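You operate a simulated robot arm through the tools that you are given. There is no shell and no other tool. Be economical: measure what you need, move in short steps, check, and stop when the job is done.

You are at the controls of a simulated robot arm. One attempt, no reset.

## Task
Put the filter marked "fine" from the top of the tool chest on the red bay of the side bench and the filter marked "mesh" on the low shelf of the panel bay. Take the square blue plug and put it on top of the pleated filter on the top of the tool chest. Push the tools drawer shut. Shut the bulk drawer. Put the tall filter box marked "LOT 23" from the top of the tool chest on the middle shelf of the pump bay and the tall filter box marked "LOT 39" on the middle shelf of the red bay. Stack the pack labelled "collars" from the top of the tool chest on top of the pack marked "seal". The order is free. Set down upright: filter, tall filter box.

The check looks at the end state, three seconds after you hand in, the way a careful person would. Anything else that was tipped, shoved, dropped, spilled or broken makes it a failure. A push-on lid holds only when it is set on centred and level and pressed home; a screw cap is set on level and turned clockwise until tight.

## Robot
A 6-joint arm with a two-finger parallel gripper on a trunk, on a base that drives. Base frame: it is fixed to the floor where the robot stands at the start and does not move with it; the origin is under the middle of the robot, x ahead of it, y to its left, z up. Units: cm, rad, N and s.
With the tool pointing down near the work surface it reaches from about 46 to 82 cm from the robot's upright axis, wherever it stands. Its first joint turns from -2.007 to 2.007 rad. Places, roughly: bulk drawer [140, -40, 30]; collars pack, feet pack, orange pack, plugs pack [175, -25, 100]; filter [200, 25, 100]; low shelf of the panel bay [40, 90, 20]; middle shelf of the pump bay (22x43 cm) [-2, 108, 124]; middle shelf of the red bay (22x43 cm) [88, 94, 124]; pleated filter [175, 25, 100]; red bay of the side bench [90, 90, 80]; square blue plug (3x3x4 cm) [180, 0, 90]; tall filter box [175, -50, 100]; tools drawer [150, -10, 80]. Payload 4.2 kg.
The TCP is the grasp point between the finger pads, 2.3 cm short of the fingertips. In the tool frame z runs along the fingers and y along their closing line. Largest opening 9.4 cm; finger width 3.8, thickness 1; the body of the gripper, 5.4 by 9.6 cm, starts 3.9 cm behind the TCP.
Orientation is that of the tool frame in the base frame, as [roll, pitch, yaw] about the fixed x, y, z axes, in that order (R = Rz(yaw) Ry(pitch) Rx(roll)). With the fingers straight down and closing along the base's y, the tool's x points along the base's -x, its y along +y and its z along -z.

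## Interface
- The arm moves only by the tool send_rows. Its argument "series" is a list that holds one entry, the list of rows, each a list of 7 numbers: the gripper command, from -1 (shut) to 1 (fully open), values between in proportion, then the shift along the base's x, y, z in mm, then the turn, a rotation vector about the base's x, y, z in rad. In form: [[[jaw, x, y, z, rx, ry, rz], ...]]. A call has 1 to 8 rows; each row is the pose to reach, as a shift and turn from the pose commanded when the call began. A row lasts 0.2 s, in which the tool goes at most 5 cm and 0.15 rad; a call with a longer step from one row to the next is refused whole, and so is a gripper value outside its range. A pose out of reach is approached as far as the arm can. The call stops where the force on the tool passes 40 N (or 10 N more than at its start, if that is more) or the arm is blocked; 0.2 s more then pass. The fingers move at their own pace (about 10.8 cm/s each) and stop on an object; they squeeze with about 45 N. The grip force told is the motor's: it shows also when the fingers shut on nothing. Time passes only in rows, and 0.2 s behind the last, so rows that repeat a pose let the fingers close. The reply holds the time, the measured pose of the TCP, the force on the tool along the base axes, the opening and the grip force, in the units named above and with some noise, with the torque about the TCP (base axes, N m) and any sound that the robot's microphone picked up, and new pictures: "pictures" is both (left out), scene, wrist or none.
- Cameras (640 x 400 px; columns grow to the right, rows downward): "scene" is now at [23.6, 18.86, 119.03]; the picture's right is [-0.08, -1.00, 0.00], its down [0.17, -0.01, -0.99] and it looks along [0.98, -0.08, 0.17] (base axes); focal length 259 px, centre (320, 200). "wrist" rides on the gripper at [8.6, 1.6, -7.4] in the tool frame; the picture's right is [-0.18, 0.98, 0.00], its down [-0.58, -0.11, -0.81] and it looks along [-0.79, -0.15, 0.59] (tool axes); focal length 243 px, centre (320, 200). There is no depth. A picture from a camera that has moved, and an enlarged one, comes with that camera's place and axes in the base frame and with its lens.
- slide_trunk(by): slides the trunk up (or, below 0, down) by that many cm; the arm and the scene camera ride with it, the base frame stays. It gives what a move gives, with no picture.
- drive_base(legs): drives the robot by 1 to 6 legs, each [ahead, turn to the left] in cm and rad, along the robot's own axes; the way and the turn of a leg run together, so that a leg with both is an arc; at most 150 cm and 3.142 rad a leg. The arm and the cameras ride along, it lands a little off, and it stops where it bumps. It gives what a move gives, and a new picture of the scene camera.
- turn_head(pan, tilt): turns the head with the scene camera to pan (to the left, within 1.396 rad either way) and tilt (down, from -0.506 to 1.204), counted from straight ahead of the robot. It gives what a move gives, and a new picture of the scene camera.
- close_up(camera, box): a new picture of the part [left, top, right, bottom] of that camera's present view, enlarged. No time passes.
- finish_job(): hands the job in; it is judged then, once.

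Work in short steps. Places have to be worked out from the pictures, the camera data and where the tool is seen: move nearer, look again, correct. Check each grasp and each placing, and mend what went wrong. You have 207 turns and 260 pictures in all, those below and enlarged ones among them. Open the gripper and draw the arm clear of the work before you hand the job in, unless the task says otherwise.

The tools are called after "Request:" as a command line: name --argument value ..., lists and objects as JSON in quotes. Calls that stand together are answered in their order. send_rows: Moves the arm, as the interface text tells. Its arguments: {"type":"object","properties":{"series":{"type":"array","items":{"type":"array","items":{"type":"array","items":{"type":"number"}}}},"pictures":{"type":"string","enum":["both","scene","wrist","none"]}},"required":["series"]} The other tools are called the same way: slide_trunk (by) slides the trunk up or down; drive_base (legs) drives the base; turn_head (pan, tilt) turns the head that bears the scene camera; close_up (camera, box) takes an enlarged picture of a part of a camera's view; finish_job () hands the job in.

At the start:

```text
time_s: 0.0
tool_pos: [46.83, 18.35, 116.84]
tool_rot: [-3.14, -0.001, -3.141]
contact_force: [-0.5, 0.2, -0.5]
ft_torque: [0.0, 0.01, -0.02]
width: 9.4
grasp_force: 0.1
trunk travel left (down, up): [-47.5, 51.5]
robot x, y, heading: [0.02, 0.3, 0.003]
head pan, tilt: [-0.084, -0.168]
```

scene: 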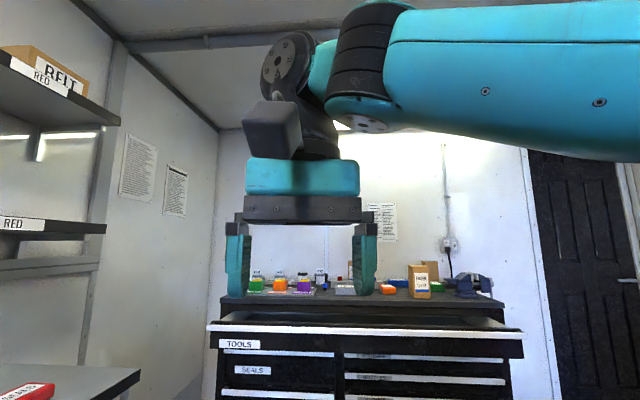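
wrist: 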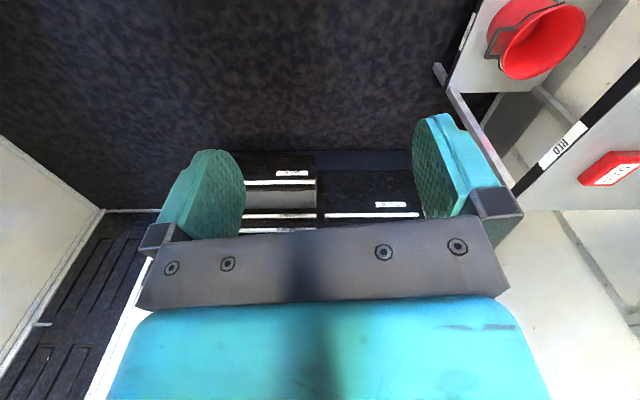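

The chest is ahead and the shelves are to the left. I'll look around first, tilting the head down and then panning left.

Request:
turn_head --pan -0.2 --tilt 0.35

Request:
turn_head --pan 1.0 --tilt 0.2

```text
time_s: 0.9
tool_pos: [46.87, 18.29, 116.87]
tool_rot: [-3.141, 0.0, -3.141]
contact_force: [0.8, 0.2, 0.7]
ft_torque: [-0.01, -0.03, -0.01]
width: 9.41
grasp_force: 0.1
trunk travel left (down, up): [-47.5, 51.5]
robot x, y, heading: [0.26, 0.21, 0.002]
head pan, tilt: [-0.201, 0.351]
camera scene: at [24.3, 17.71, 114.33], right [-0.2, -0.98, 0.0], down [-0.34, 0.07, -0.94], along [0.92, -0.19, -0.34], focal length 259 px, centre (320, 200)
```

scene: 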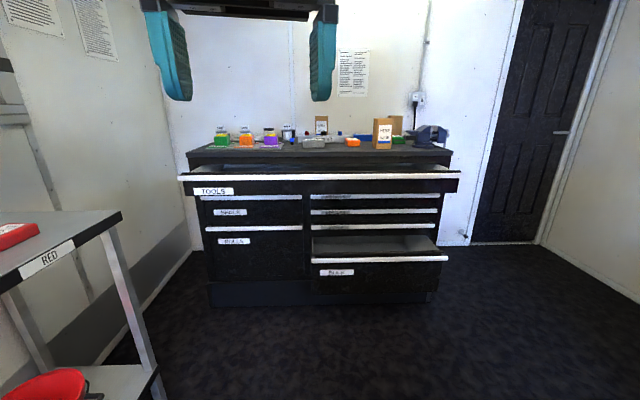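

```text
time_s: 2.4
tool_pos: [46.78, 18.34, 116.86]
tool_rot: [3.14, -0.001, 3.142]
contact_force: [0.4, 1.0, -0.6]
ft_torque: [-0.01, 0.04, 0.01]
width: 9.41
grasp_force: 0.0
trunk travel left (down, up): [-47.5, 51.5]
robot x, y, heading: [0.07, 0.05, -0.004]
head pan, tilt: [1.0, 0.201]
camera scene: at [20.21, 27.41, 115.72], right [0.84, -0.54, 0.0], down [-0.11, -0.17, -0.98], along [0.53, 0.82, -0.2], focal length 259 px, centre (320, 200)
```

scene: 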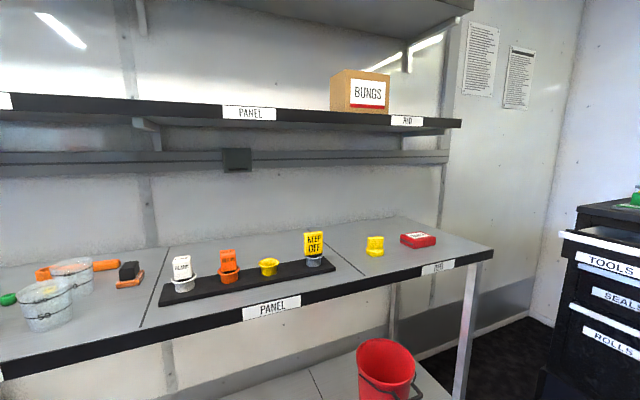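

Now the rest of the side bench: the lower shelf and the pump bay.

Request:
turn_head --pan 1.39 --tilt 0.0

Request:
turn_head --pan 1.1 --tilt 0.8

```text
time_s: 3.2
tool_pos: [46.71, 18.36, 116.9]
tool_rot: [-3.141, 0.001, -3.141]
contact_force: [0.2, -0.3, -0.3]
ft_torque: [-0.03, -0.01, 0.03]
width: 9.4
grasp_force: 0.0
trunk travel left (down, up): [-47.5, 51.5]
robot x, y, heading: [0.12, -0.29, 0.0]
head pan, tilt: [1.389, 0.0]
camera scene: at [16.81, 28.42, 117.56], right [0.98, -0.18, 0.0], down [0.0, 0.0, -1.0], along [0.18, 0.98, 0.0], focal length 259 px, centre (320, 200)
```

scene: 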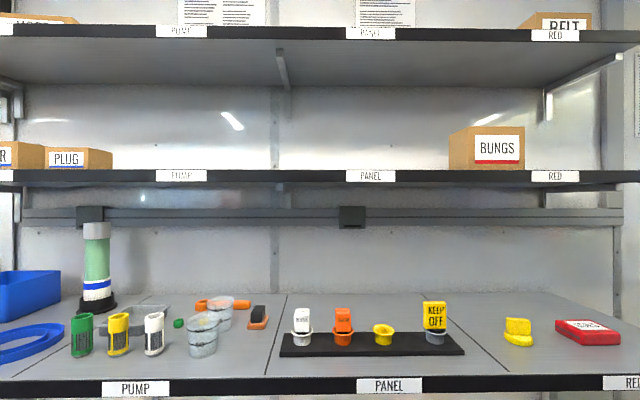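

```text
time_s: 4.3
tool_pos: [46.78, 18.35, 116.8]
tool_rot: [-3.141, 0.001, -3.142]
contact_force: [0.0, 0.4, 0.7]
ft_torque: [-0.03, 0.02, 0.02]
width: 9.38
grasp_force: 0.1
trunk travel left (down, up): [-47.5, 51.5]
robot x, y, heading: [-0.2, -0.4, -0.001]
head pan, tilt: [1.1, 0.799]
camera scene: at [18.84, 26.76, 110.36], right [0.89, -0.45, 0.0], down [-0.33, -0.64, -0.7], along [0.32, 0.62, -0.72], focal length 259 px, centre (320, 200)
```

scene: 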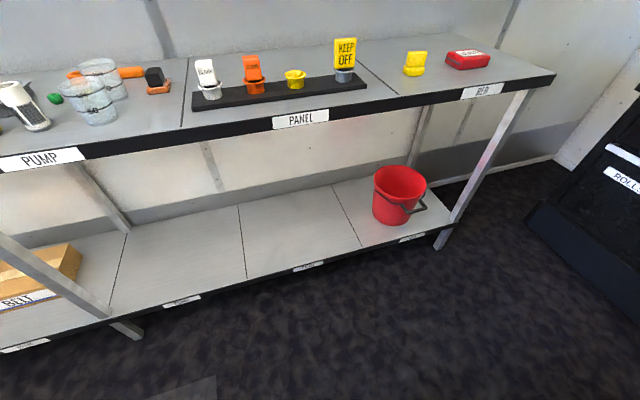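

Panel is the centre bay, red is to the right and pump to the left. The bench is yawed about -0.17 rad. Now I'll drive toward the chest and look.

Request:
drive_base --legs '[[55, 0]]'

Request:
turn_head --pan -0.2 --tilt 0.3

```text
time_s: 7.5
tool_pos: [100.74, 18.26, 116.87]
tool_rot: [-3.141, 0.001, 3.14]
contact_force: [0.4, 0.5, -0.7]
ft_torque: [0.0, 0.01, -0.02]
width: 9.4
grasp_force: 0.1
trunk travel left (down, up): [-47.5, 51.5]
robot x, y, heading: [54.08, 0.22, 0.001]
head pan, tilt: [1.1, 0.799]
camera scene: at [72.83, 26.7, 110.35], right [0.89, -0.46, 0.0], down [-0.33, -0.64, -0.7], along [0.32, 0.62, -0.72], focal length 259 px, centre (320, 200)
```

scene: 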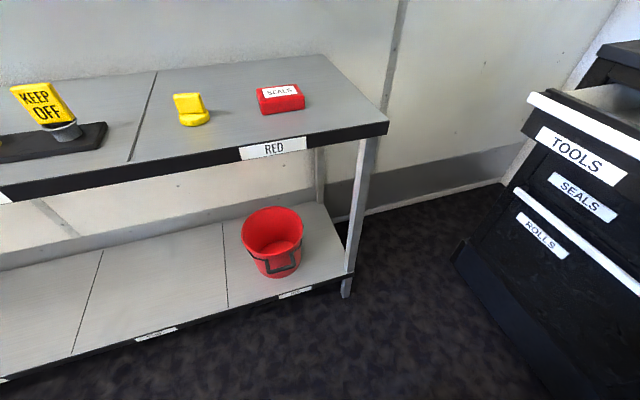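

```text
time_s: 8.9
tool_pos: [100.79, 18.15, 116.85]
tool_rot: [3.141, 0.0, -3.141]
contact_force: [-0.4, -0.2, -0.9]
ft_torque: [0.04, 0.0, 0.0]
width: 9.38
grasp_force: 0.0
trunk travel left (down, up): [-47.5, 51.5]
robot x, y, heading: [53.88, 0.06, 0.003]
head pan, tilt: [-0.201, 0.3]
camera scene: at [78.31, 17.65, 114.79], right [-0.2, -0.98, 0.0], down [-0.29, 0.06, -0.96], along [0.94, -0.19, -0.3], focal length 259 px, centre (320, 200)
```

scene: 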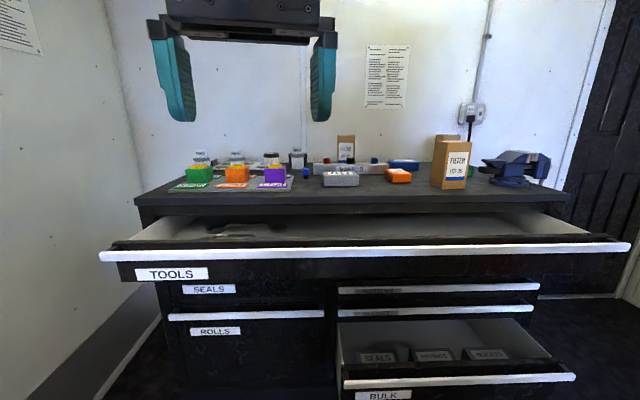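

Request:
close_up --camera "scene" --box '[160, 120, 320, 220]'

Request:
close_up --camera "scene" --box '[300, 110, 460, 210]'

```text
4.00 times, centred on (240, 170) of scene
camera zoom: at [78.31, 17.65, 114.79], right [-0.2, -0.98, 0.0], down [-0.29, 0.06, -0.96], along [0.94, -0.19, -0.3], focal length 1036 px, centre (640, 320)
```

zoom: 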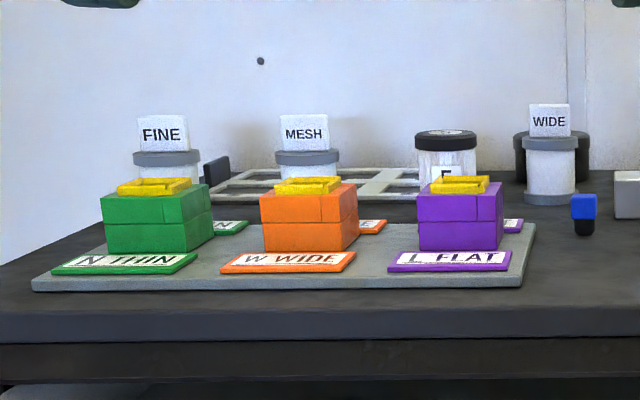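

```text
4.00 times, centred on (380, 160) of scene
camera zoom: at [78.31, 17.65, 114.79], right [-0.2, -0.98, 0.0], down [-0.29, 0.06, -0.96], along [0.94, -0.19, -0.3], focal length 1036 px, centre (80, 360)
```

zoom: 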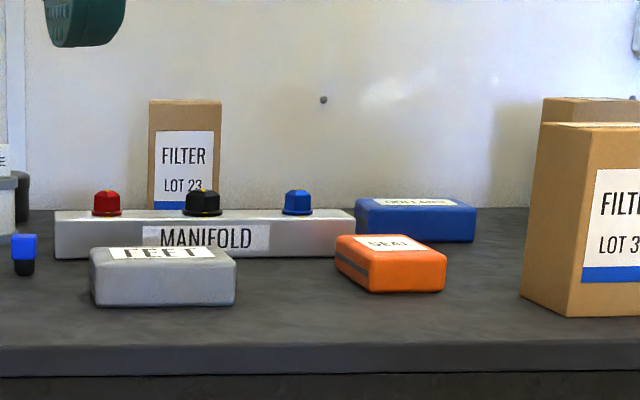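

I'll raise the trunk to look at the chest top from above, which also gives me parallax.

Request:
slide_trunk --by 40

Request:
turn_head --pan -0.25 --tilt 0.55

```text
time_s: 12.8
tool_pos: [100.67, 18.29, 156.82]
tool_rot: [3.141, 0.001, 3.142]
contact_force: [0.3, 0.2, -0.5]
ft_torque: [0.0, 0.0, 0.02]
width: 9.38
grasp_force: 0.1
trunk travel left (down, up): [-87.5, 11.5]
robot x, y, heading: [53.87, 0.06, 0.002]
head pan, tilt: [-0.201, 0.3]
```

```text
time_s: 13.5
tool_pos: [100.66, 18.2, 156.81]
tool_rot: [-3.141, -0.001, 3.14]
contact_force: [0.1, -1.0, 0.1]
ft_torque: [0.02, -0.02, -0.03]
width: 9.41
grasp_force: 0.0
trunk travel left (down, up): [-87.5, 11.5]
robot x, y, heading: [54.39, 0.22, -0.001]
head pan, tilt: [-0.25, 0.55]
camera scene: at [77.86, 17.29, 152.5], right [-0.25, -0.97, 0.0], down [-0.51, 0.13, -0.85], along [0.83, -0.21, -0.52], focal length 259 px, centre (320, 200)
```

scene: 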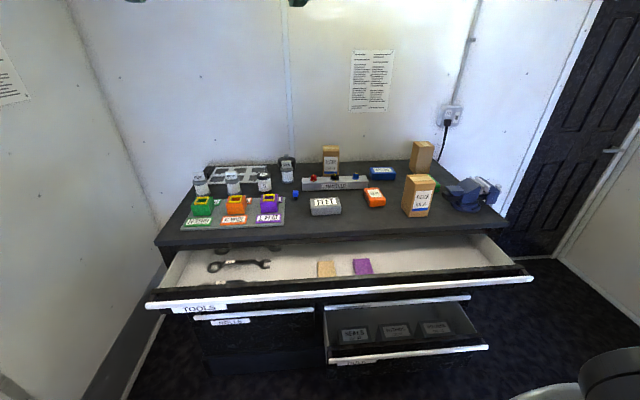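

Request:
close_up --camera "scene" --box '[160, 140, 320, 240]'

Request:
close_up --camera "scene" --box '[290, 130, 450, 230]'

```text
4.00 times, centred on (240, 190) of scene
camera zoom: at [77.86, 17.29, 152.5], right [-0.25, -0.97, 0.0], down [-0.51, 0.13, -0.85], along [0.83, -0.21, -0.52], focal length 1036 px, centre (640, 240)
```

zoom: 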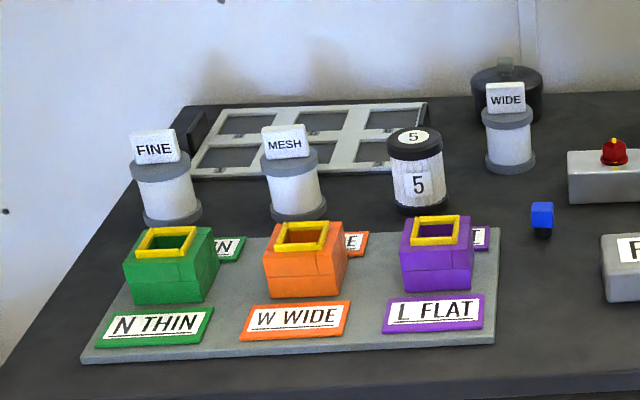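

```text
4.00 times, centred on (370, 180) of scene
camera zoom: at [77.86, 17.29, 152.5], right [-0.25, -0.97, 0.0], down [-0.51, 0.13, -0.85], along [0.83, -0.21, -0.52], focal length 1036 px, centre (120, 280)
```

zoom: 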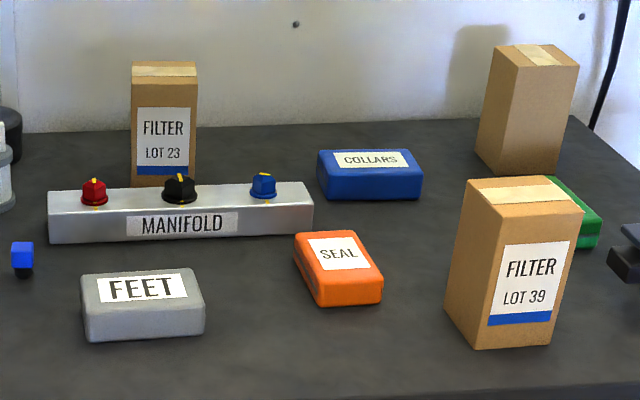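

From triangulation the chest top is at z≈93 with the chest yawed -0.16, and the tools drawer is open about 23 cm with its front at about x=127 in the middle. I'll drive in and align with the chest.

Request:
drive_base --legs '[[18, -0.16]]'

Request:
turn_head --pan 0.0 --tilt 0.9

```text
time_s: 15.1
tool_pos: [121.22, 9.31, 156.86]
tool_rot: [-3.141, 0.001, 2.983]
contact_force: [-0.6, 0.1, -0.7]
ft_torque: [-0.01, -0.01, -0.02]
width: 9.39
grasp_force: 0.0
trunk travel left (down, up): [-87.5, 11.5]
robot x, y, heading: [71.87, -1.6, -0.16]
head pan, tilt: [-0.25, 0.55]
camera scene: at [98.42, 11.91, 152.5], right [-0.4, -0.92, 0.0], down [-0.48, 0.21, -0.85], along [0.78, -0.34, -0.52], focal length 259 px, centre (320, 200)
```

scene: 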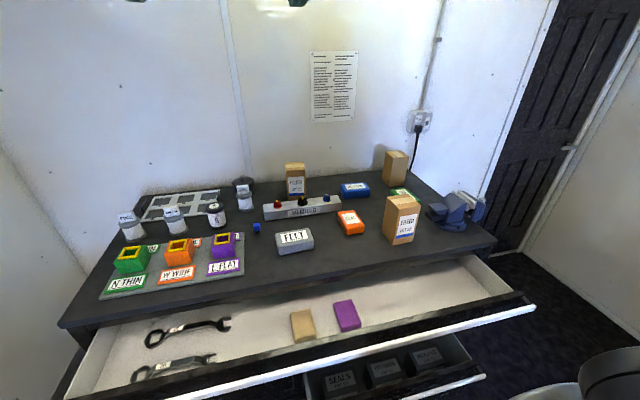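

```text
time_s: 15.9
tool_pos: [121.22, 9.25, 156.91]
tool_rot: [3.141, 0.001, 2.984]
contact_force: [0.0, -0.1, -0.3]
ft_torque: [0.0, 0.03, -0.02]
width: 9.38
grasp_force: 0.1
trunk travel left (down, up): [-87.5, 11.5]
robot x, y, heading: [71.81, -1.51, -0.154]
head pan, tilt: [0.0, 0.901]
camera scene: at [97.66, 14.26, 149.57], right [-0.16, -0.99, 0.0], down [-0.77, 0.12, -0.62], along [0.61, -0.1, -0.78], focal length 259 px, centre (320, 200)
```

scene: 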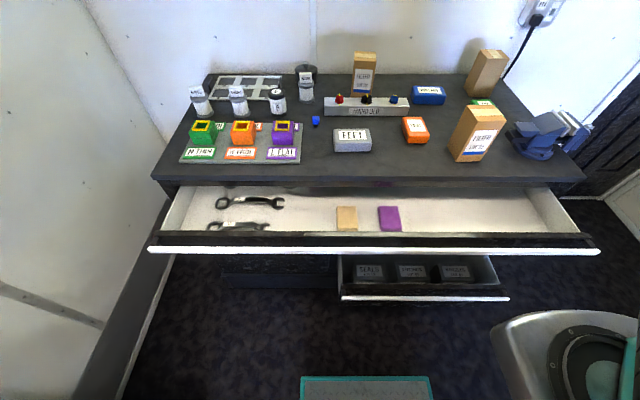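

The view is aligned with the chest. I'll shut the fingers, lower the trunk, and tilt the tool about 1 rad forward so the fingertips do the pushing.

Request:
slide_trunk --by -60

Request:
send_rows --series '[[[-1, 0, 0, 0, -0.023, -0.148, 0], [-1, -5, -30, 0, -0.046, -0.296, 0], [-1, -10, -60, 0, -0.07, -0.444, 0], [-1, -15, -90, 0, -0.094, -0.592, 0], [-1, -20, -120, -20, -0.117, -0.74, 0], [-1, -20, -130, -50, -0.14, -0.888, 0], [-1, -20, -130, -90, -0.163, -1.03, 0], [-1, -20, -130, -130, -0.163, -1.03, 0]]]'

```text
refused: -60 is not a number from -40 to 40
```

```text
time_s: 17.7
tool_pos: [121.41, -0.79, 172.5]
tool_rot: [3.1, 0.906, 2.982]
contact_force: [-0.3, 0.3, -0.3]
ft_torque: [-0.01, -0.01, 0.02]
width: 0.01
grasp_force: 42.0
out of reach, approached as far as the arm can: row 3, 4, 5, 6, 7, 8
trunk travel left (down, up): [-87.5, 11.5]
robot x, y, heading: [72.45, -1.56, -0.162]
head pan, tilt: [0.0, 0.901]
camera scene: at [97.64, 14.27, 149.57], right [-0.16, -0.99, 0.0], down [-0.77, 0.12, -0.62], along [0.61, -0.1, -0.78], focal length 259 px, centre (320, 200)
camera wrist: at [110.68, 2.17, 170.32], right [0.24, 0.96, 0.17], down [-0.29, -0.1, 0.95], along [0.93, -0.27, 0.26], focal length 243 px, centre (320, 200)
```

scene: 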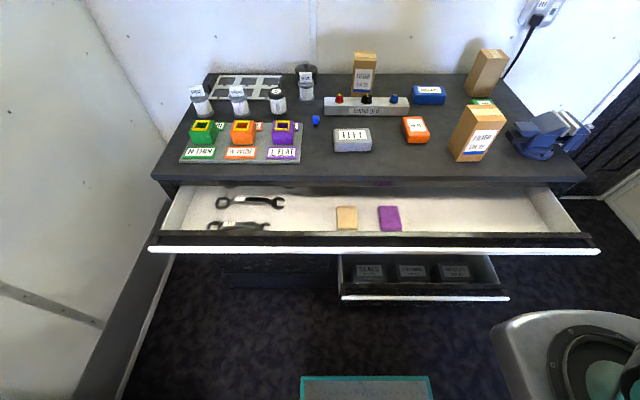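
wrist: 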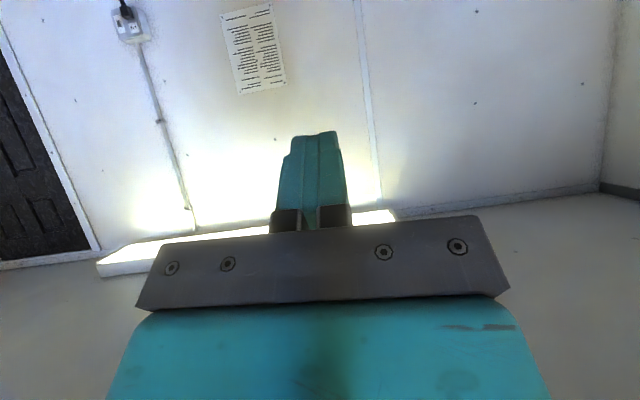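

With the tool tilted, the minimum reach is longer. I'll back up 22 cm and lower the trunk.

Request:
drive_base --legs '[[-22, 0]]'

Request:
slide_trunk --by -40

Request:
slide_trunk --by -28

Request:
send_rows --series '[[[-1, 30, 0, 0, 0, 0, 0], [-1, 60, -10, 0, 0, 0, 0], [-1, 100, -20, 0, 0, 0, 0]]]'

```text
time_s: 19.4
tool_pos: [99.71, 2.56, 172.53]
tool_rot: [3.1, 0.905, 2.982]
contact_force: [-0.3, -0.3, 0.2]
ft_torque: [0.0, 0.04, 0.0]
width: 0.04
grasp_force: 42.3
trunk travel left (down, up): [-87.5, 11.5]
robot x, y, heading: [50.66, 2.02, -0.155]
head pan, tilt: [0.0, 0.901]
camera scene: at [75.94, 17.73, 149.56], right [-0.16, -0.99, 0.0], down [-0.77, 0.12, -0.62], along [0.61, -0.1, -0.78], focal length 259 px, centre (320, 200)
```

scene: 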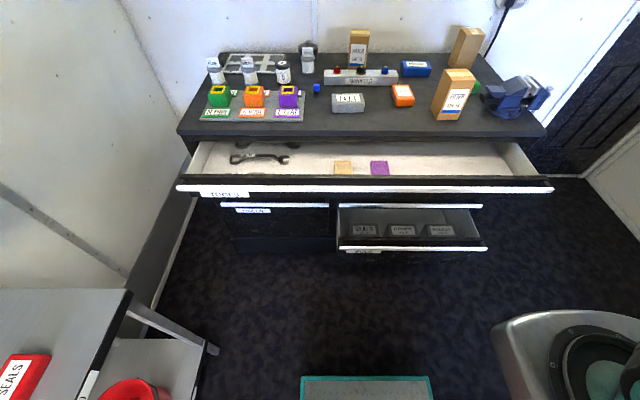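

```text
time_s: 23.2
tool_pos: [99.77, 2.55, 132.44]
tool_rot: [3.1, 0.904, 2.982]
contact_force: [0.5, 0.0, -0.4]
ft_torque: [0.01, -0.01, -0.01]
width: 0.01
grasp_force: 42.4
trunk travel left (down, up): [-47.5, 51.5]
robot x, y, heading: [50.82, 2.07, -0.158]
head pan, tilt: [0.0, 0.901]
```

```text
time_s: 26.0
tool_pos: [99.78, 2.6, 104.51]
tool_rot: [3.101, 0.905, 2.982]
contact_force: [1.1, 0.2, -0.6]
ft_torque: [-0.01, 0.0, 0.01]
width: 0.0
grasp_force: 42.2
trunk travel left (down, up): [-19.5, 79.5]
robot x, y, heading: [50.64, 1.84, -0.155]
head pan, tilt: [0.0, 0.901]
```

```text
time_s: 26.8
tool_pos: [109.73, 0.49, 104.56]
tool_rot: [3.101, 0.906, 2.98]
contact_force: [-0.5, 0.2, 0.5]
ft_torque: [0.01, 0.03, 0.01]
width: 0.0
grasp_force: 42.5
trunk travel left (down, up): [-19.5, 79.5]
robot x, y, heading: [50.61, 1.74, -0.157]
head pan, tilt: [0.0, 0.901]
camera scene: at [75.9, 17.74, 81.57], right [-0.16, -0.99, 0.0], down [-0.77, 0.12, -0.62], along [0.61, -0.1, -0.78], focal length 259 px, centre (320, 200)
camera wrist: at [98.95, 3.58, 102.25], right [0.24, 0.96, 0.17], down [-0.29, -0.1, 0.95], along [0.93, -0.27, 0.26], focal length 243 px, centre (320, 200)
```

scene: 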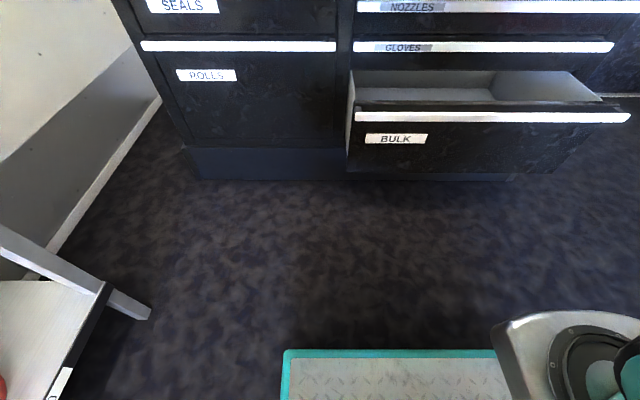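
wrist: 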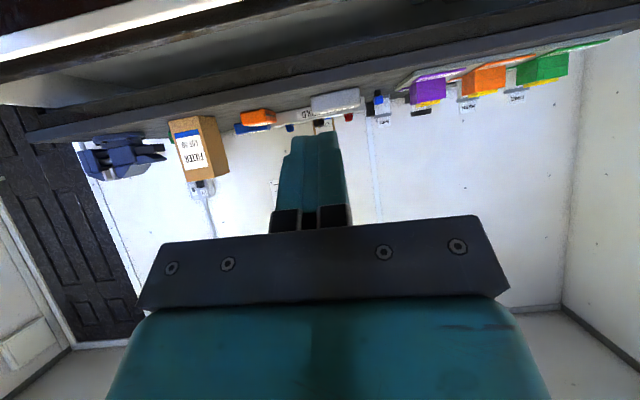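

The camera view is low now, and the bulk drawer front is at F≈129 and z≈44 at the handle. I'll lower the fingertips to z≈84 in front of the tools drawer and start pushing along the chest's normal.

Request:
send_rows --series '[[[-1, 0, -15, -50, 0, 0, 0], [-1, 0, -30, -100, 0, 0, 0], [-1, 10, -45, -150, 0, 0, 0], [-1, 40, -55, -190, 0, 0, 0], [-1, 80, -59, -208, 0, 0, 0], [-1, 120, -62, -208, 0, 0, 0]]]'

Request:
turn_head --pan 0.0 --tilt 0.2

```text
refused: row 1 steps farther than a row can; nothing moved
```

```text
time_s: 27.9
tool_pos: [109.79, 0.52, 104.39]
tool_rot: [3.099, 0.906, 2.983]
contact_force: [0.1, 0.3, 0.1]
ft_torque: [0.0, 0.01, 0.01]
width: 0.0
grasp_force: 42.6
trunk travel left (down, up): [-19.5, 79.5]
robot x, y, heading: [49.98, 1.9, -0.156]
head pan, tilt: [0.0, 0.201]
camera scene: at [77.66, 17.46, 87.71], right [-0.16, -0.99, 0.0], down [-0.2, 0.03, -0.98], along [0.97, -0.15, -0.2], focal length 259 px, centre (320, 200)
```

scene: 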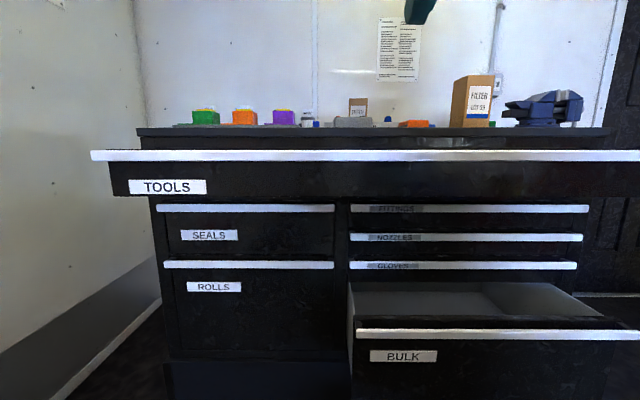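

Tools drawer front spans z 77–87. Redoing the approach with shorter steps.

Request:
send_rows --series '[[[-1, 0, -12, -45, 0, 0, 0], [-1, 0, -25, -90, 0, 0, 0], [-1, 10, -38, -135, 0, 0, 0], [-1, 30, -48, -175, 0, 0, 0], [-1, 60, -55, -212, 0, 0, 0], [-1, 100, -60, -222, 0, 0, 0], [-1, 140, -66, -222, 0, 0, 0], [-1, 180, -73, -222, 0, 0, 0]]]' --pictures "scene"

```text
time_s: 29.7
tool_pos: [124.38, -8.11, 92.04]
tool_rot: [3.094, 0.812, 2.988]
contact_force: [0.2, -0.6, -0.2]
ft_torque: [-0.02, 0.02, 0.02]
width: 0.0
grasp_force: 42.1
out of reach, approached as far as the arm can: row 1, 2, 3, 4, 5, 6, 7, 8
trunk travel left (down, up): [-19.5, 79.5]
robot x, y, heading: [50.38, 1.94, -0.156]
head pan, tilt: [0.0, 0.201]
camera scene: at [77.65, 17.47, 87.72], right [-0.16, -0.99, 0.0], down [-0.2, 0.03, -0.98], along [0.97, -0.15, -0.2], focal length 259 px, centre (320, 200)
```

scene: 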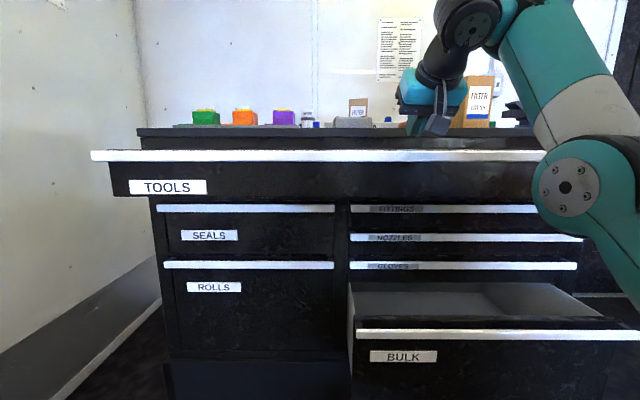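

The arm's elbow-down posture seems limited at this tilt. I'll test a small pure downward shift from here.

Request:
send_rows --series '[[[-1, -20, 3, -30, 0, 0, 0], [-1, -40, 6, -60, 0, 0, 0], [-1, -40, 6, -90, 0, 0, 0]]]' --pictures "none"

```text
time_s: 30.5
tool_pos: [124.46, -8.12, 92.03]
tool_rot: [3.093, 0.813, 2.988]
contact_force: [0.0, 0.2, 0.1]
ft_torque: [0.0, -0.04, -0.01]
width: 0.01
grasp_force: 42.4
out of reach, approached as far as the arm can: row 1, 2, 3
trunk travel left (down, up): [-19.5, 79.5]
robot x, y, heading: [50.4, 1.99, -0.157]
head pan, tilt: [0.0, 0.201]
```

Request:
send_rows --series '[[[-1, 0, 0, 0, 0.02, 0.13, 0], [-1, 0, 0, 0, 0.04, 0.26, 0], [-1, 0, 0, 0, 0.06, 0.39, 0], [-1, 0, 0, 0, 0.08, 0.52, 0]]]' --pictures "none"

Request:
send_rows --series '[[[-1, -20, 3, -20, 0, 0, 0], [-1, -40, 6, -40, 0, 0, 0]]]' --pictures "none"

```text
time_s: 31.5
tool_pos: [122.39, -6.62, 90.44]
tool_rot: [3.095, 0.285, 2.989]
contact_force: [-0.6, 0.6, -0.4]
ft_torque: [0.01, 0.01, -0.05]
width: 0.0
grasp_force: 42.3
out of reach, approached as far as the arm can: row 3, 4
trunk travel left (down, up): [-19.5, 79.5]
robot x, y, heading: [50.39, 1.89, -0.16]
head pan, tilt: [0.0, 0.201]
```

```text
time_s: 32.1
tool_pos: [118.48, -5.95, 86.38]
tool_rot: [3.094, 0.287, 2.987]
contact_force: [-0.7, -0.1, 0.2]
ft_torque: [0.01, -0.02, 0.03]
width: 0.0
grasp_force: 41.9
trunk travel left (down, up): [-19.5, 79.5]
robot x, y, heading: [50.45, 2.03, -0.158]
head pan, tilt: [0.0, 0.201]
```

At this smaller tilt the arm moves freely. I'll retract the tool, drop it to z≈82, drive ahead 16 cm, then push.

Request:
send_rows --series '[[[-1, -40, 6, 0, 0, 0, 0], [-1, -80, 12, 0, 0, 0, 0], [-1, -120, 19, 0, 0, 0, 0], [-1, -140, 22, -44, 0, 0, 0]]]' --pictures "none"

Request:
drive_base --legs '[[16, 0]]'

```text
time_s: 33.1
tool_pos: [106.24, -0.41, 87.24]
tool_rot: [3.019, 0.234, 2.993]
contact_force: [1.0, 0.9, 0.1]
ft_torque: [0.0, 0.06, 0.02]
width: 0.04
grasp_force: 41.9
out of reach, approached as far as the arm can: row 3, 4
trunk travel left (down, up): [-19.5, 79.5]
robot x, y, heading: [50.64, 2.13, -0.162]
head pan, tilt: [0.0, 0.201]
```

```text
time_s: 34.5
tool_pos: [122.01, -2.8, 87.23]
tool_rot: [3.015, 0.233, 2.989]
contact_force: [-0.3, -0.2, 0.1]
ft_torque: [-0.01, -0.04, 0.01]
width: 0.0
grasp_force: 42.2
trunk travel left (down, up): [-19.5, 79.5]
robot x, y, heading: [66.32, -0.34, -0.154]
head pan, tilt: [0.0, 0.201]
camera scene: at [93.31, 15.04, 87.72], right [-0.16, -0.99, 0.0], down [-0.2, 0.03, -0.98], along [0.97, -0.15, -0.2], focal length 259 px, centre (320, 200)
```

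scene: 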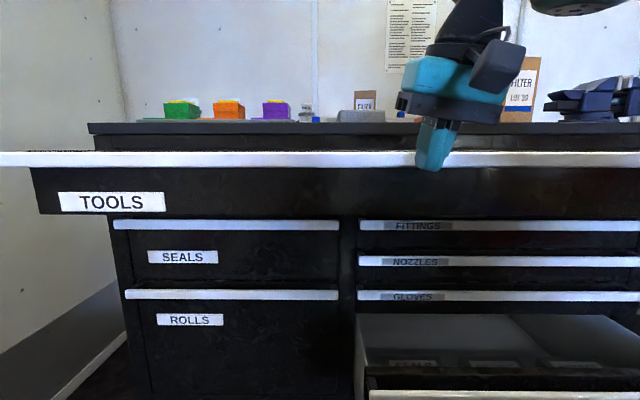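

Fingertips are in front of the handle but high. I'll lower the trunk 5 cm, then push along f.

Request:
slide_trunk --by -5

Request:
send_rows --series '[[[-1, 30, -5, 0, 0, 0, 0], [-1, 60, -10, 0, 0, 0, 0], [-1, 90, -14, 0, 0, 0, 0], [-1, 120, -19, 0, 0, 0, 0], [-1, 150, -24, 0, 0, 0, 0], [-1, 180, -28, 0, 0, 0, 0]]]' --pictures "scene"

```text
time_s: 35.4
tool_pos: [121.93, -2.75, 82.15]
tool_rot: [3.016, 0.234, 2.99]
contact_force: [0.2, 0.2, -0.5]
ft_torque: [-0.01, -0.01, -0.03]
width: 0.02
grasp_force: 42.4
trunk travel left (down, up): [-14.5, 84.5]
robot x, y, heading: [66.36, -0.76, -0.156]
head pan, tilt: [0.0, 0.201]
```

```text
time_s: 36.8
tool_pos: [139.99, -5.66, 82.01]
tool_rot: [3.016, 0.234, 2.99]
contact_force: [-0.4, 0.7, 0.0]
ft_torque: [0.0, -0.01, -0.01]
width: 0.0
grasp_force: 42.1
out of reach, approached as far as the arm can: row 1, 2, 3
trunk travel left (down, up): [-14.5, 84.5]
robot x, y, heading: [66.28, -0.78, -0.15]
head pan, tilt: [0.0, 0.201]
camera scene: at [93.3, 15.04, 82.72], right [-0.16, -0.99, 0.0], down [-0.2, 0.03, -0.98], along [0.97, -0.15, -0.2], focal length 259 px, centre (320, 200)
```

scene: 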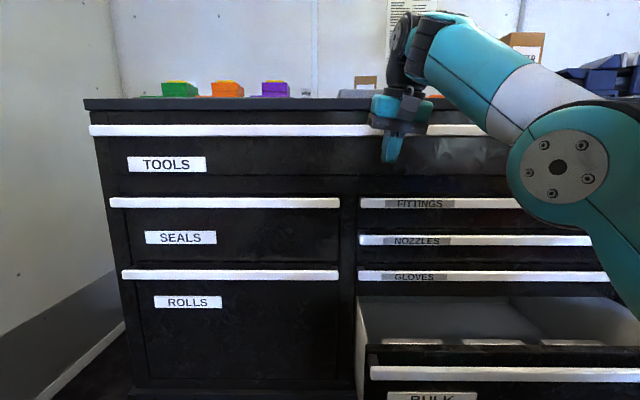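

The drawer is moving. I'll keep pushing until it stops.

Request:
send_rows --series '[[[-1, 20, -3, 0, 0, 0, 0], [-1, 40, -6, 0, 0, 0, 0], [-1, 60, -10, 0, 0, 0, 0], [-1, 80, -13, 0, 0, 0, 0], [-1, 100, -16, 0, 0, 0, 0], [-1, 120, -19, 0, 0, 0, 0]]]' --pictures "scene"

```text
time_s: 37.5
tool_pos: [141.65, -6.84, 80.96]
tool_rot: [3.012, 0.238, 2.986]
contact_force: [-17.7, 0.5, 1.6]
ft_torque: [-0.03, -0.97, -0.46]
width: 0.01
grasp_force: 42.2
out of reach, approached as far as the arm can: row 1, 2, 3
trunk travel left (down, up): [-14.5, 84.5]
robot x, y, heading: [65.88, -0.32, -0.16]
head pan, tilt: [0.0, 0.201]
stopped in row 3: the force on the tool passed its limit (the readings are from after the stop); the commanded pose is now the measured one
camera scene: at [93.24, 15.02, 82.72], right [-0.16, -0.99, 0.0], down [-0.2, 0.03, -0.98], along [0.97, -0.15, -0.2], focal length 259 px, centre (320, 200)
```

scene: 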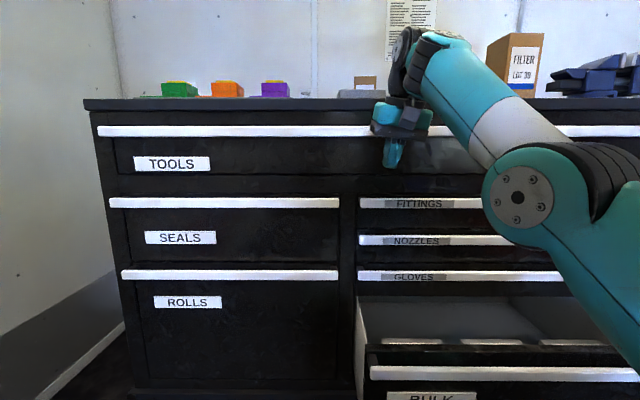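

Tools drawer looks flush with its neighbours. I'll retreat, lower the trunk fully and look toward the bulk drawer.

Request:
send_rows --series '[[[-1, -40, 6, 0, 0, 0, 0], [-1, -80, 12, 0, 0, 0, 0], [-1, -120, 19, 0, 0, 0, 0], [-1, -150, 0, 0, 0, 0, 0], [-1, -160, -40, 0, 0, 0, 0], [-1, -170, -80, 0, 0, 0, 0], [-1, -180, -120, 0, 0, 0, 0], [-1, -190, -160, 0, 0, 0, 0]]]' --pictures "none"

Request:
slide_trunk --by -14.5

Request:
turn_head --pan -0.4 --tilt 0.5

```text
time_s: 39.3
tool_pos: [123.06, -22.82, 81.32]
tool_rot: [3.015, 0.23, 2.988]
contact_force: [-0.2, -0.9, 0.0]
ft_torque: [0.0, 0.02, -0.01]
width: 0.0
grasp_force: 42.8
out of reach, approached as far as the arm can: row 5, 6, 7, 8
trunk travel left (down, up): [-14.5, 84.5]
robot x, y, heading: [65.99, -0.29, -0.159]
head pan, tilt: [0.0, 0.201]
```

```text
time_s: 41.0
tool_pos: [122.92, -22.82, 66.87]
tool_rot: [3.015, 0.231, 2.988]
contact_force: [0.7, 0.0, -0.1]
ft_torque: [-0.03, -0.01, -0.02]
width: 0.0
grasp_force: 42.7
trunk travel left (down, up): [0.0, 99.0]
robot x, y, heading: [66.17, -0.54, -0.157]
head pan, tilt: [0.0, 0.201]
```

```text
time_s: 41.9
tool_pos: [122.96, -22.85, 66.82]
tool_rot: [3.015, 0.229, 2.988]
contact_force: [1.1, -0.8, 0.0]
ft_torque: [0.01, 0.0, 0.0]
width: 0.01
grasp_force: 41.8
trunk travel left (down, up): [0.0, 99.0]
robot x, y, heading: [66.35, -0.38, -0.158]
head pan, tilt: [-0.4, 0.499]
camera scene: at [91.81, 11.67, 65.46], right [-0.53, -0.85, 0.0], down [-0.41, 0.25, -0.88], along [0.75, -0.46, -0.48], focal length 259 px, centre (320, 200)
```

scene: 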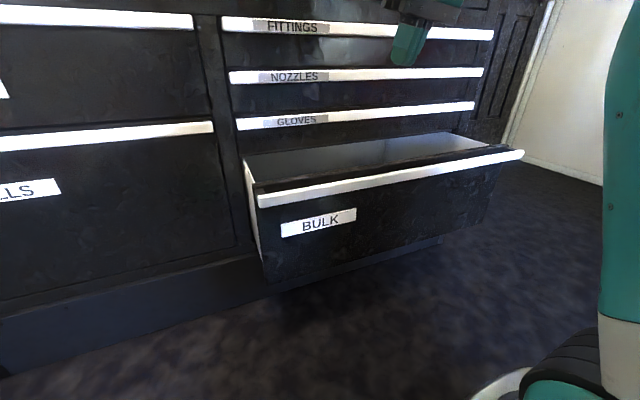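

The bulk front is right below the tool. I'll back the base 8 cm, then lower the arm in steps.

Request:
drive_base --legs '[[-8, 0]]'

Request:
send_rows --series '[[[-1, -8, -10, -40, 0, 0, 0], [-1, -16, -20, -80, 0, 0, 0], [-1, -16, -30, -120, 0, 0, 0], [-1, -16, -40, -160, 0, 0, 0], [-1, -16, -50, -200, 0, 0, 0], [-1, -16, -60, -240, 0, 0, 0], [-1, -16, -70, -280, 0, 0, 0]]]' --pictures "scene"

```text
time_s: 43.0
tool_pos: [115.21, -21.54, 66.73]
tool_rot: [3.015, 0.232, 2.987]
contact_force: [-0.5, -0.8, 1.0]
ft_torque: [0.01, 0.01, 0.0]
width: 0.01
grasp_force: 42.7
trunk travel left (down, up): [0.0, 99.0]
robot x, y, heading: [58.41, 0.76, -0.161]
head pan, tilt: [-0.4, 0.499]
camera scene: at [83.94, 12.92, 65.45], right [-0.53, -0.85, 0.0], down [-0.41, 0.25, -0.88], along [0.75, -0.46, -0.48], focal length 259 px, centre (320, 200)
```

scene: 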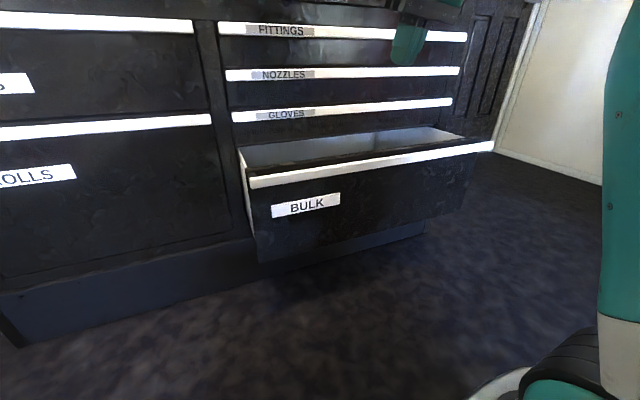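

```text
time_s: 44.5
tool_pos: [121.95, -33.27, 60.59]
tool_rot: [3.012, 0.225, 2.989]
contact_force: [-0.5, -1.0, -0.2]
ft_torque: [-0.02, 0.04, 0.01]
width: 0.05
grasp_force: 42.6
out of reach, approached as far as the arm can: row 1, 2, 3, 4, 5, 6, 7
trunk travel left (down, up): [0.0, 99.0]
robot x, y, heading: [58.33, 1.16, -0.159]
head pan, tilt: [-0.4, 0.499]
camera scene: at [83.94, 12.92, 65.45], right [-0.53, -0.85, 0.0], down [-0.41, 0.25, -0.88], along [0.75, -0.46, -0.48], focal length 259 px, centre (320, 200)
```

scene: 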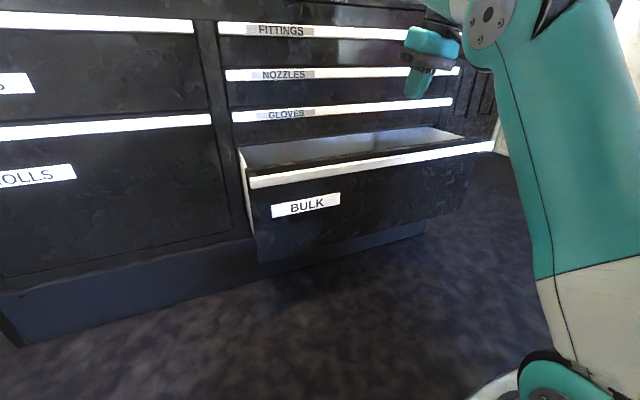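

I need to understand the arm posture, so I'll turn the head up toward the arm.

Request:
turn_head --pan -0.6 --tilt -0.2

```text
time_s: 45.6
tool_pos: [121.88, -33.3, 60.56]
tool_rot: [3.014, 0.224, 2.99]
contact_force: [0.5, -0.3, -0.4]
ft_torque: [-0.01, 0.02, 0.0]
width: 0.0
grasp_force: 42.0
trunk travel left (down, up): [0.0, 99.0]
robot x, y, heading: [58.26, 0.68, -0.156]
head pan, tilt: [-0.6, -0.201]
camera scene: at [82.27, 12.01, 71.8], right [-0.69, -0.73, 0.0], down [0.14, -0.14, -0.98], along [0.71, -0.67, 0.2], focal length 259 px, centre (320, 200)
```

scene: 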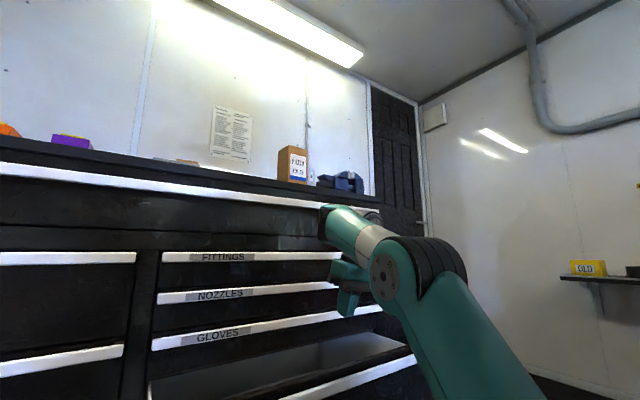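

The arm is in an elbow-low posture, which limits low reach. Retracting nearer with the tool straight down should flip it back to elbow-up.

Request:
send_rows --series '[[[-1, -20, 10, 30, 0.01, 0.07, 0], [-1, -50, 30, 50, 0.02, 0.14, 0], [-1, -80, 50, 50, 0.035, 0.225, 0], [-1, -110, 70, 50, 0.035, 0.225, 0], [-1, -140, 90, 50, 0.035, 0.225, 0], [-1, -165, 110, 50, 0.035, 0.225, 0], [-1, -182, 130, 50, 0.035, 0.225, 0], [-1, -182, 130, 50, 0.035, 0.225, 0]]]' --pictures "none"

Request:
send_rows --series '[[[-1, 0, 0, -40, 0, 0, 0], [-1, 0, 0, -80, 0, 0, 0], [-1, 0, 0, -120, 0, 0, 0], [-1, 0, 0, -160, 0, 0, 0], [-1, 0, 0, -200, 0, 0, 0], [-1, 0, 0, -240, 0, 0, 0]]]' --pictures "scene"

```text
time_s: 47.4
tool_pos: [104.48, -20.33, 66.2]
tool_rot: [3.014, 0.003, 2.987]
contact_force: [0.1, 0.2, -0.9]
ft_torque: [0.01, 0.03, -0.01]
width: 0.01
grasp_force: 42.9
trunk travel left (down, up): [0.0, 99.0]
robot x, y, heading: [58.03, 0.55, -0.161]
head pan, tilt: [-0.6, -0.201]
```

```text
time_s: 48.8
tool_pos: [104.41, -20.54, 42.3]
tool_rot: [3.012, 0.005, 2.988]
contact_force: [0.2, -0.4, 0.5]
ft_torque: [0.01, -0.01, 0.02]
width: 0.0
grasp_force: 41.7
out of reach, approached as far as the arm can: row 2, 3
trunk travel left (down, up): [0.0, 99.0]
robot x, y, heading: [57.99, 0.76, -0.156]
head pan, tilt: [-0.6, -0.201]
camera scene: at [82.26, 12.01, 71.81], right [-0.69, -0.73, 0.0], down [0.14, -0.14, -0.98], along [0.71, -0.67, 0.2], focal length 259 px, centre (320, 200)
```

scene: 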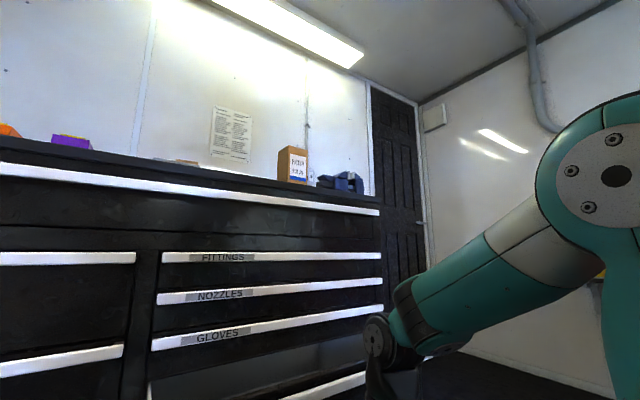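

Elbow-up again, and low reach works. Next I'll level the roll, move right, and tilt the tool forward about 0.45 so only the fingertips lead.

Request:
send_rows --series '[[[-1, -10, -20, 0, -0.126, 0.02, 0], [-1, -16, -50, 0, -0.126, 0.02, 0], [-1, -16, -80, 0, -0.126, 0.02, 0], [-1, -16, -110, 0, -0.126, 0.02, 0]]]' --pictures "none"

Request:
send_rows --series '[[[-1, 0, 0, 0, -0.02, -0.13, 0], [-1, 10, 0, 0, -0.04, -0.26, 0], [-1, 20, -2, 0, -0.06, -0.38, 0], [-1, 30, -4, 0, -0.08, -0.5, 0]]]' --pictures "scene"

```text
time_s: 49.8
tool_pos: [102.64, -31.43, 42.27]
tool_rot: [-3.141, 0.003, 2.99]
contact_force: [0.0, 0.4, 0.5]
ft_torque: [0.02, -0.02, 0.0]
width: 0.03
grasp_force: 42.8
trunk travel left (down, up): [0.0, 99.0]
robot x, y, heading: [58.5, 0.82, -0.151]
head pan, tilt: [-0.6, -0.201]
```

```text
time_s: 50.8
tool_pos: [105.83, -31.83, 42.41]
tool_rot: [-3.138, 0.509, 2.991]
contact_force: [-0.4, -0.2, 0.4]
ft_torque: [0.03, -0.02, 0.01]
width: 0.0
grasp_force: 42.8
trunk travel left (down, up): [0.0, 99.0]
robot x, y, heading: [58.58, 0.46, -0.158]
head pan, tilt: [-0.6, -0.201]
camera scene: at [82.27, 12.01, 71.81], right [-0.69, -0.73, 0.0], down [0.14, -0.14, -0.98], along [0.71, -0.67, 0.2], focal length 259 px, centre (320, 200)
```

scene: 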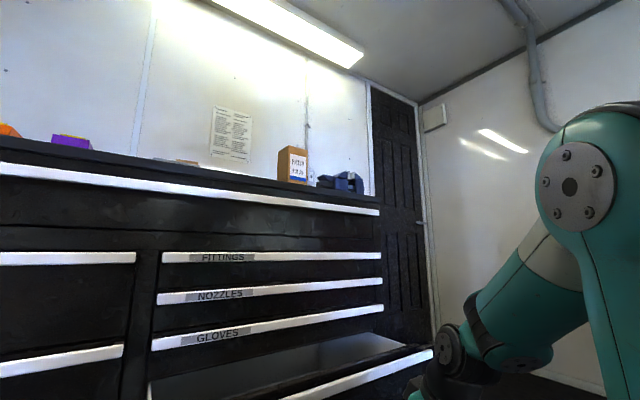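

Tilt 0.5 works in this posture. I'll lower slightly, drive ahead 8 cm and aim the head at the bulk drawer.

Request:
send_rows --series '[[[-1, 0, 0, -30, 0, 0, 0], [-1, 0, 0, -60, -0.02, -0.13, 0]]]' --pictures "none"

Request:
drive_base --legs '[[8, 0]]'

Request:
turn_head --pan -0.5 --tilt 0.4

```text
time_s: 51.4
tool_pos: [106.31, -32.07, 36.65]
tool_rot: [-3.141, 0.638, 2.99]
contact_force: [-0.1, 0.4, 0.3]
ft_torque: [0.04, 0.0, 0.02]
width: 0.01
grasp_force: 42.7
out of reach, approached as far as the arm can: row 2
trunk travel left (down, up): [0.0, 99.0]
robot x, y, heading: [58.58, 0.72, -0.155]
head pan, tilt: [-0.6, -0.201]
```

```text
time_s: 52.5
tool_pos: [114.02, -33.3, 36.55]
tool_rot: [-3.139, 0.64, 2.988]
contact_force: [0.7, -0.3, 1.0]
ft_torque: [-0.01, -0.02, 0.03]
width: 0.0
grasp_force: 42.5
trunk travel left (down, up): [0.0, 99.0]
robot x, y, heading: [65.76, -0.4, -0.156]
head pan, tilt: [-0.6, -0.201]
camera scene: at [90.1, 10.76, 71.81], right [-0.69, -0.73, 0.0], down [0.14, -0.14, -0.98], along [0.71, -0.67, 0.2], focal length 259 px, centre (320, 200)
```

scene: 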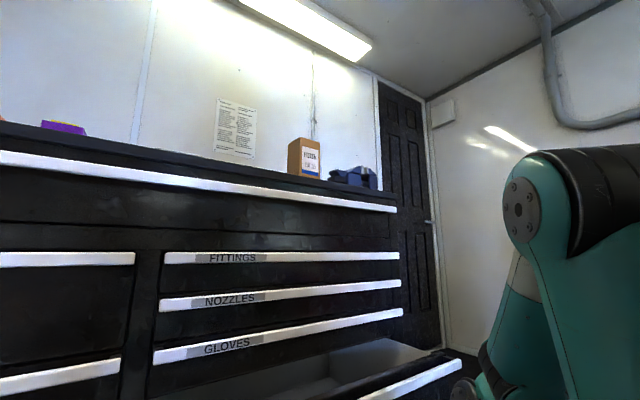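

```text
time_s: 53.5
tool_pos: [113.93, -33.3, 36.65]
tool_rot: [-3.139, 0.638, 2.987]
contact_force: [-0.1, -1.4, -0.5]
ft_torque: [0.0, -0.02, -0.03]
width: 0.0
grasp_force: 42.6
trunk travel left (down, up): [0.0, 99.0]
robot x, y, heading: [66.0, -0.33, -0.159]
head pan, tilt: [-0.499, 0.4]
camera scene: at [91.4, 10.83, 66.37], right [-0.61, -0.79, 0.0], down [-0.31, 0.24, -0.92], along [0.73, -0.56, -0.39], focal length 259 px, centre (320, 200)
```

scene: 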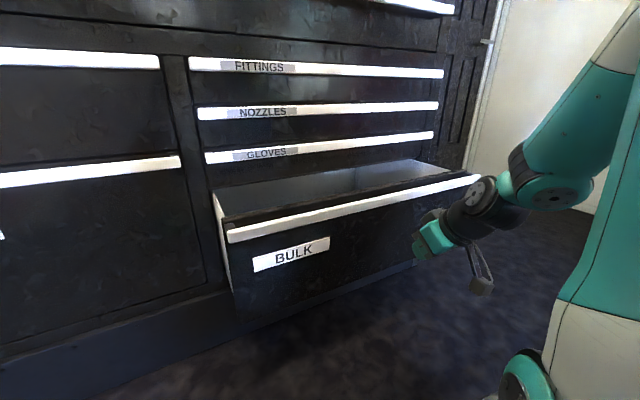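

The gripper is in front of the bulk drawer and aimed at it. Pushing.

Request:
send_rows --series '[[[-1, 40, -6, 0, 0, 0, 0], [-1, 80, -13, 0, 0, 0, 0], [-1, 110, -17, 0, 0, 0, 0], [-1, 140, -22, 0, 0, 0, 0], [-1, 170, -27, 0, 0, 0, 0], [-1, 200, -32, 0, 0, 0, 0], [-1, 230, -36, 0, 0, 0, 0], [-1, 260, -41, 0, 0, 0, 0]]]' --pictures "scene"

```text
time_s: 55.4
tool_pos: [139.45, -37.45, 36.09]
tool_rot: [3.136, 0.618, 2.98]
contact_force: [-2.0, 0.4, -0.9]
ft_torque: [-0.04, -0.09, -0.03]
width: 0.02
grasp_force: 42.1
trunk travel left (down, up): [0.0, 99.0]
robot x, y, heading: [65.97, -0.73, -0.16]
head pan, tilt: [-0.499, 0.4]
stopped in row 8: the force on the tool passed its limit (the readings are from after the stop); the commanded pose is now the measured one
camera scene: at [91.36, 10.8, 66.36], right [-0.61, -0.79, 0.0], down [-0.31, 0.24, -0.92], along [0.73, -0.56, -0.39], focal length 259 px, centre (320, 200)
```

scene: 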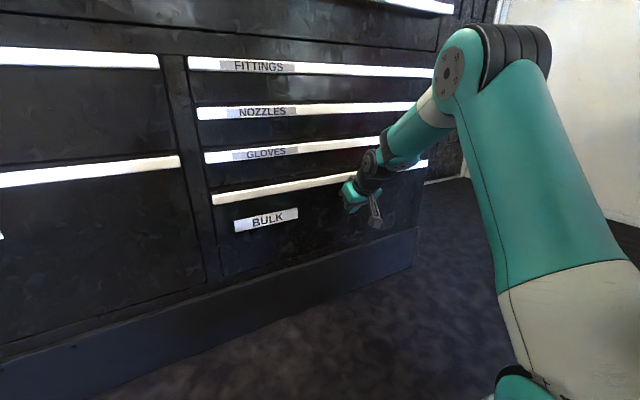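

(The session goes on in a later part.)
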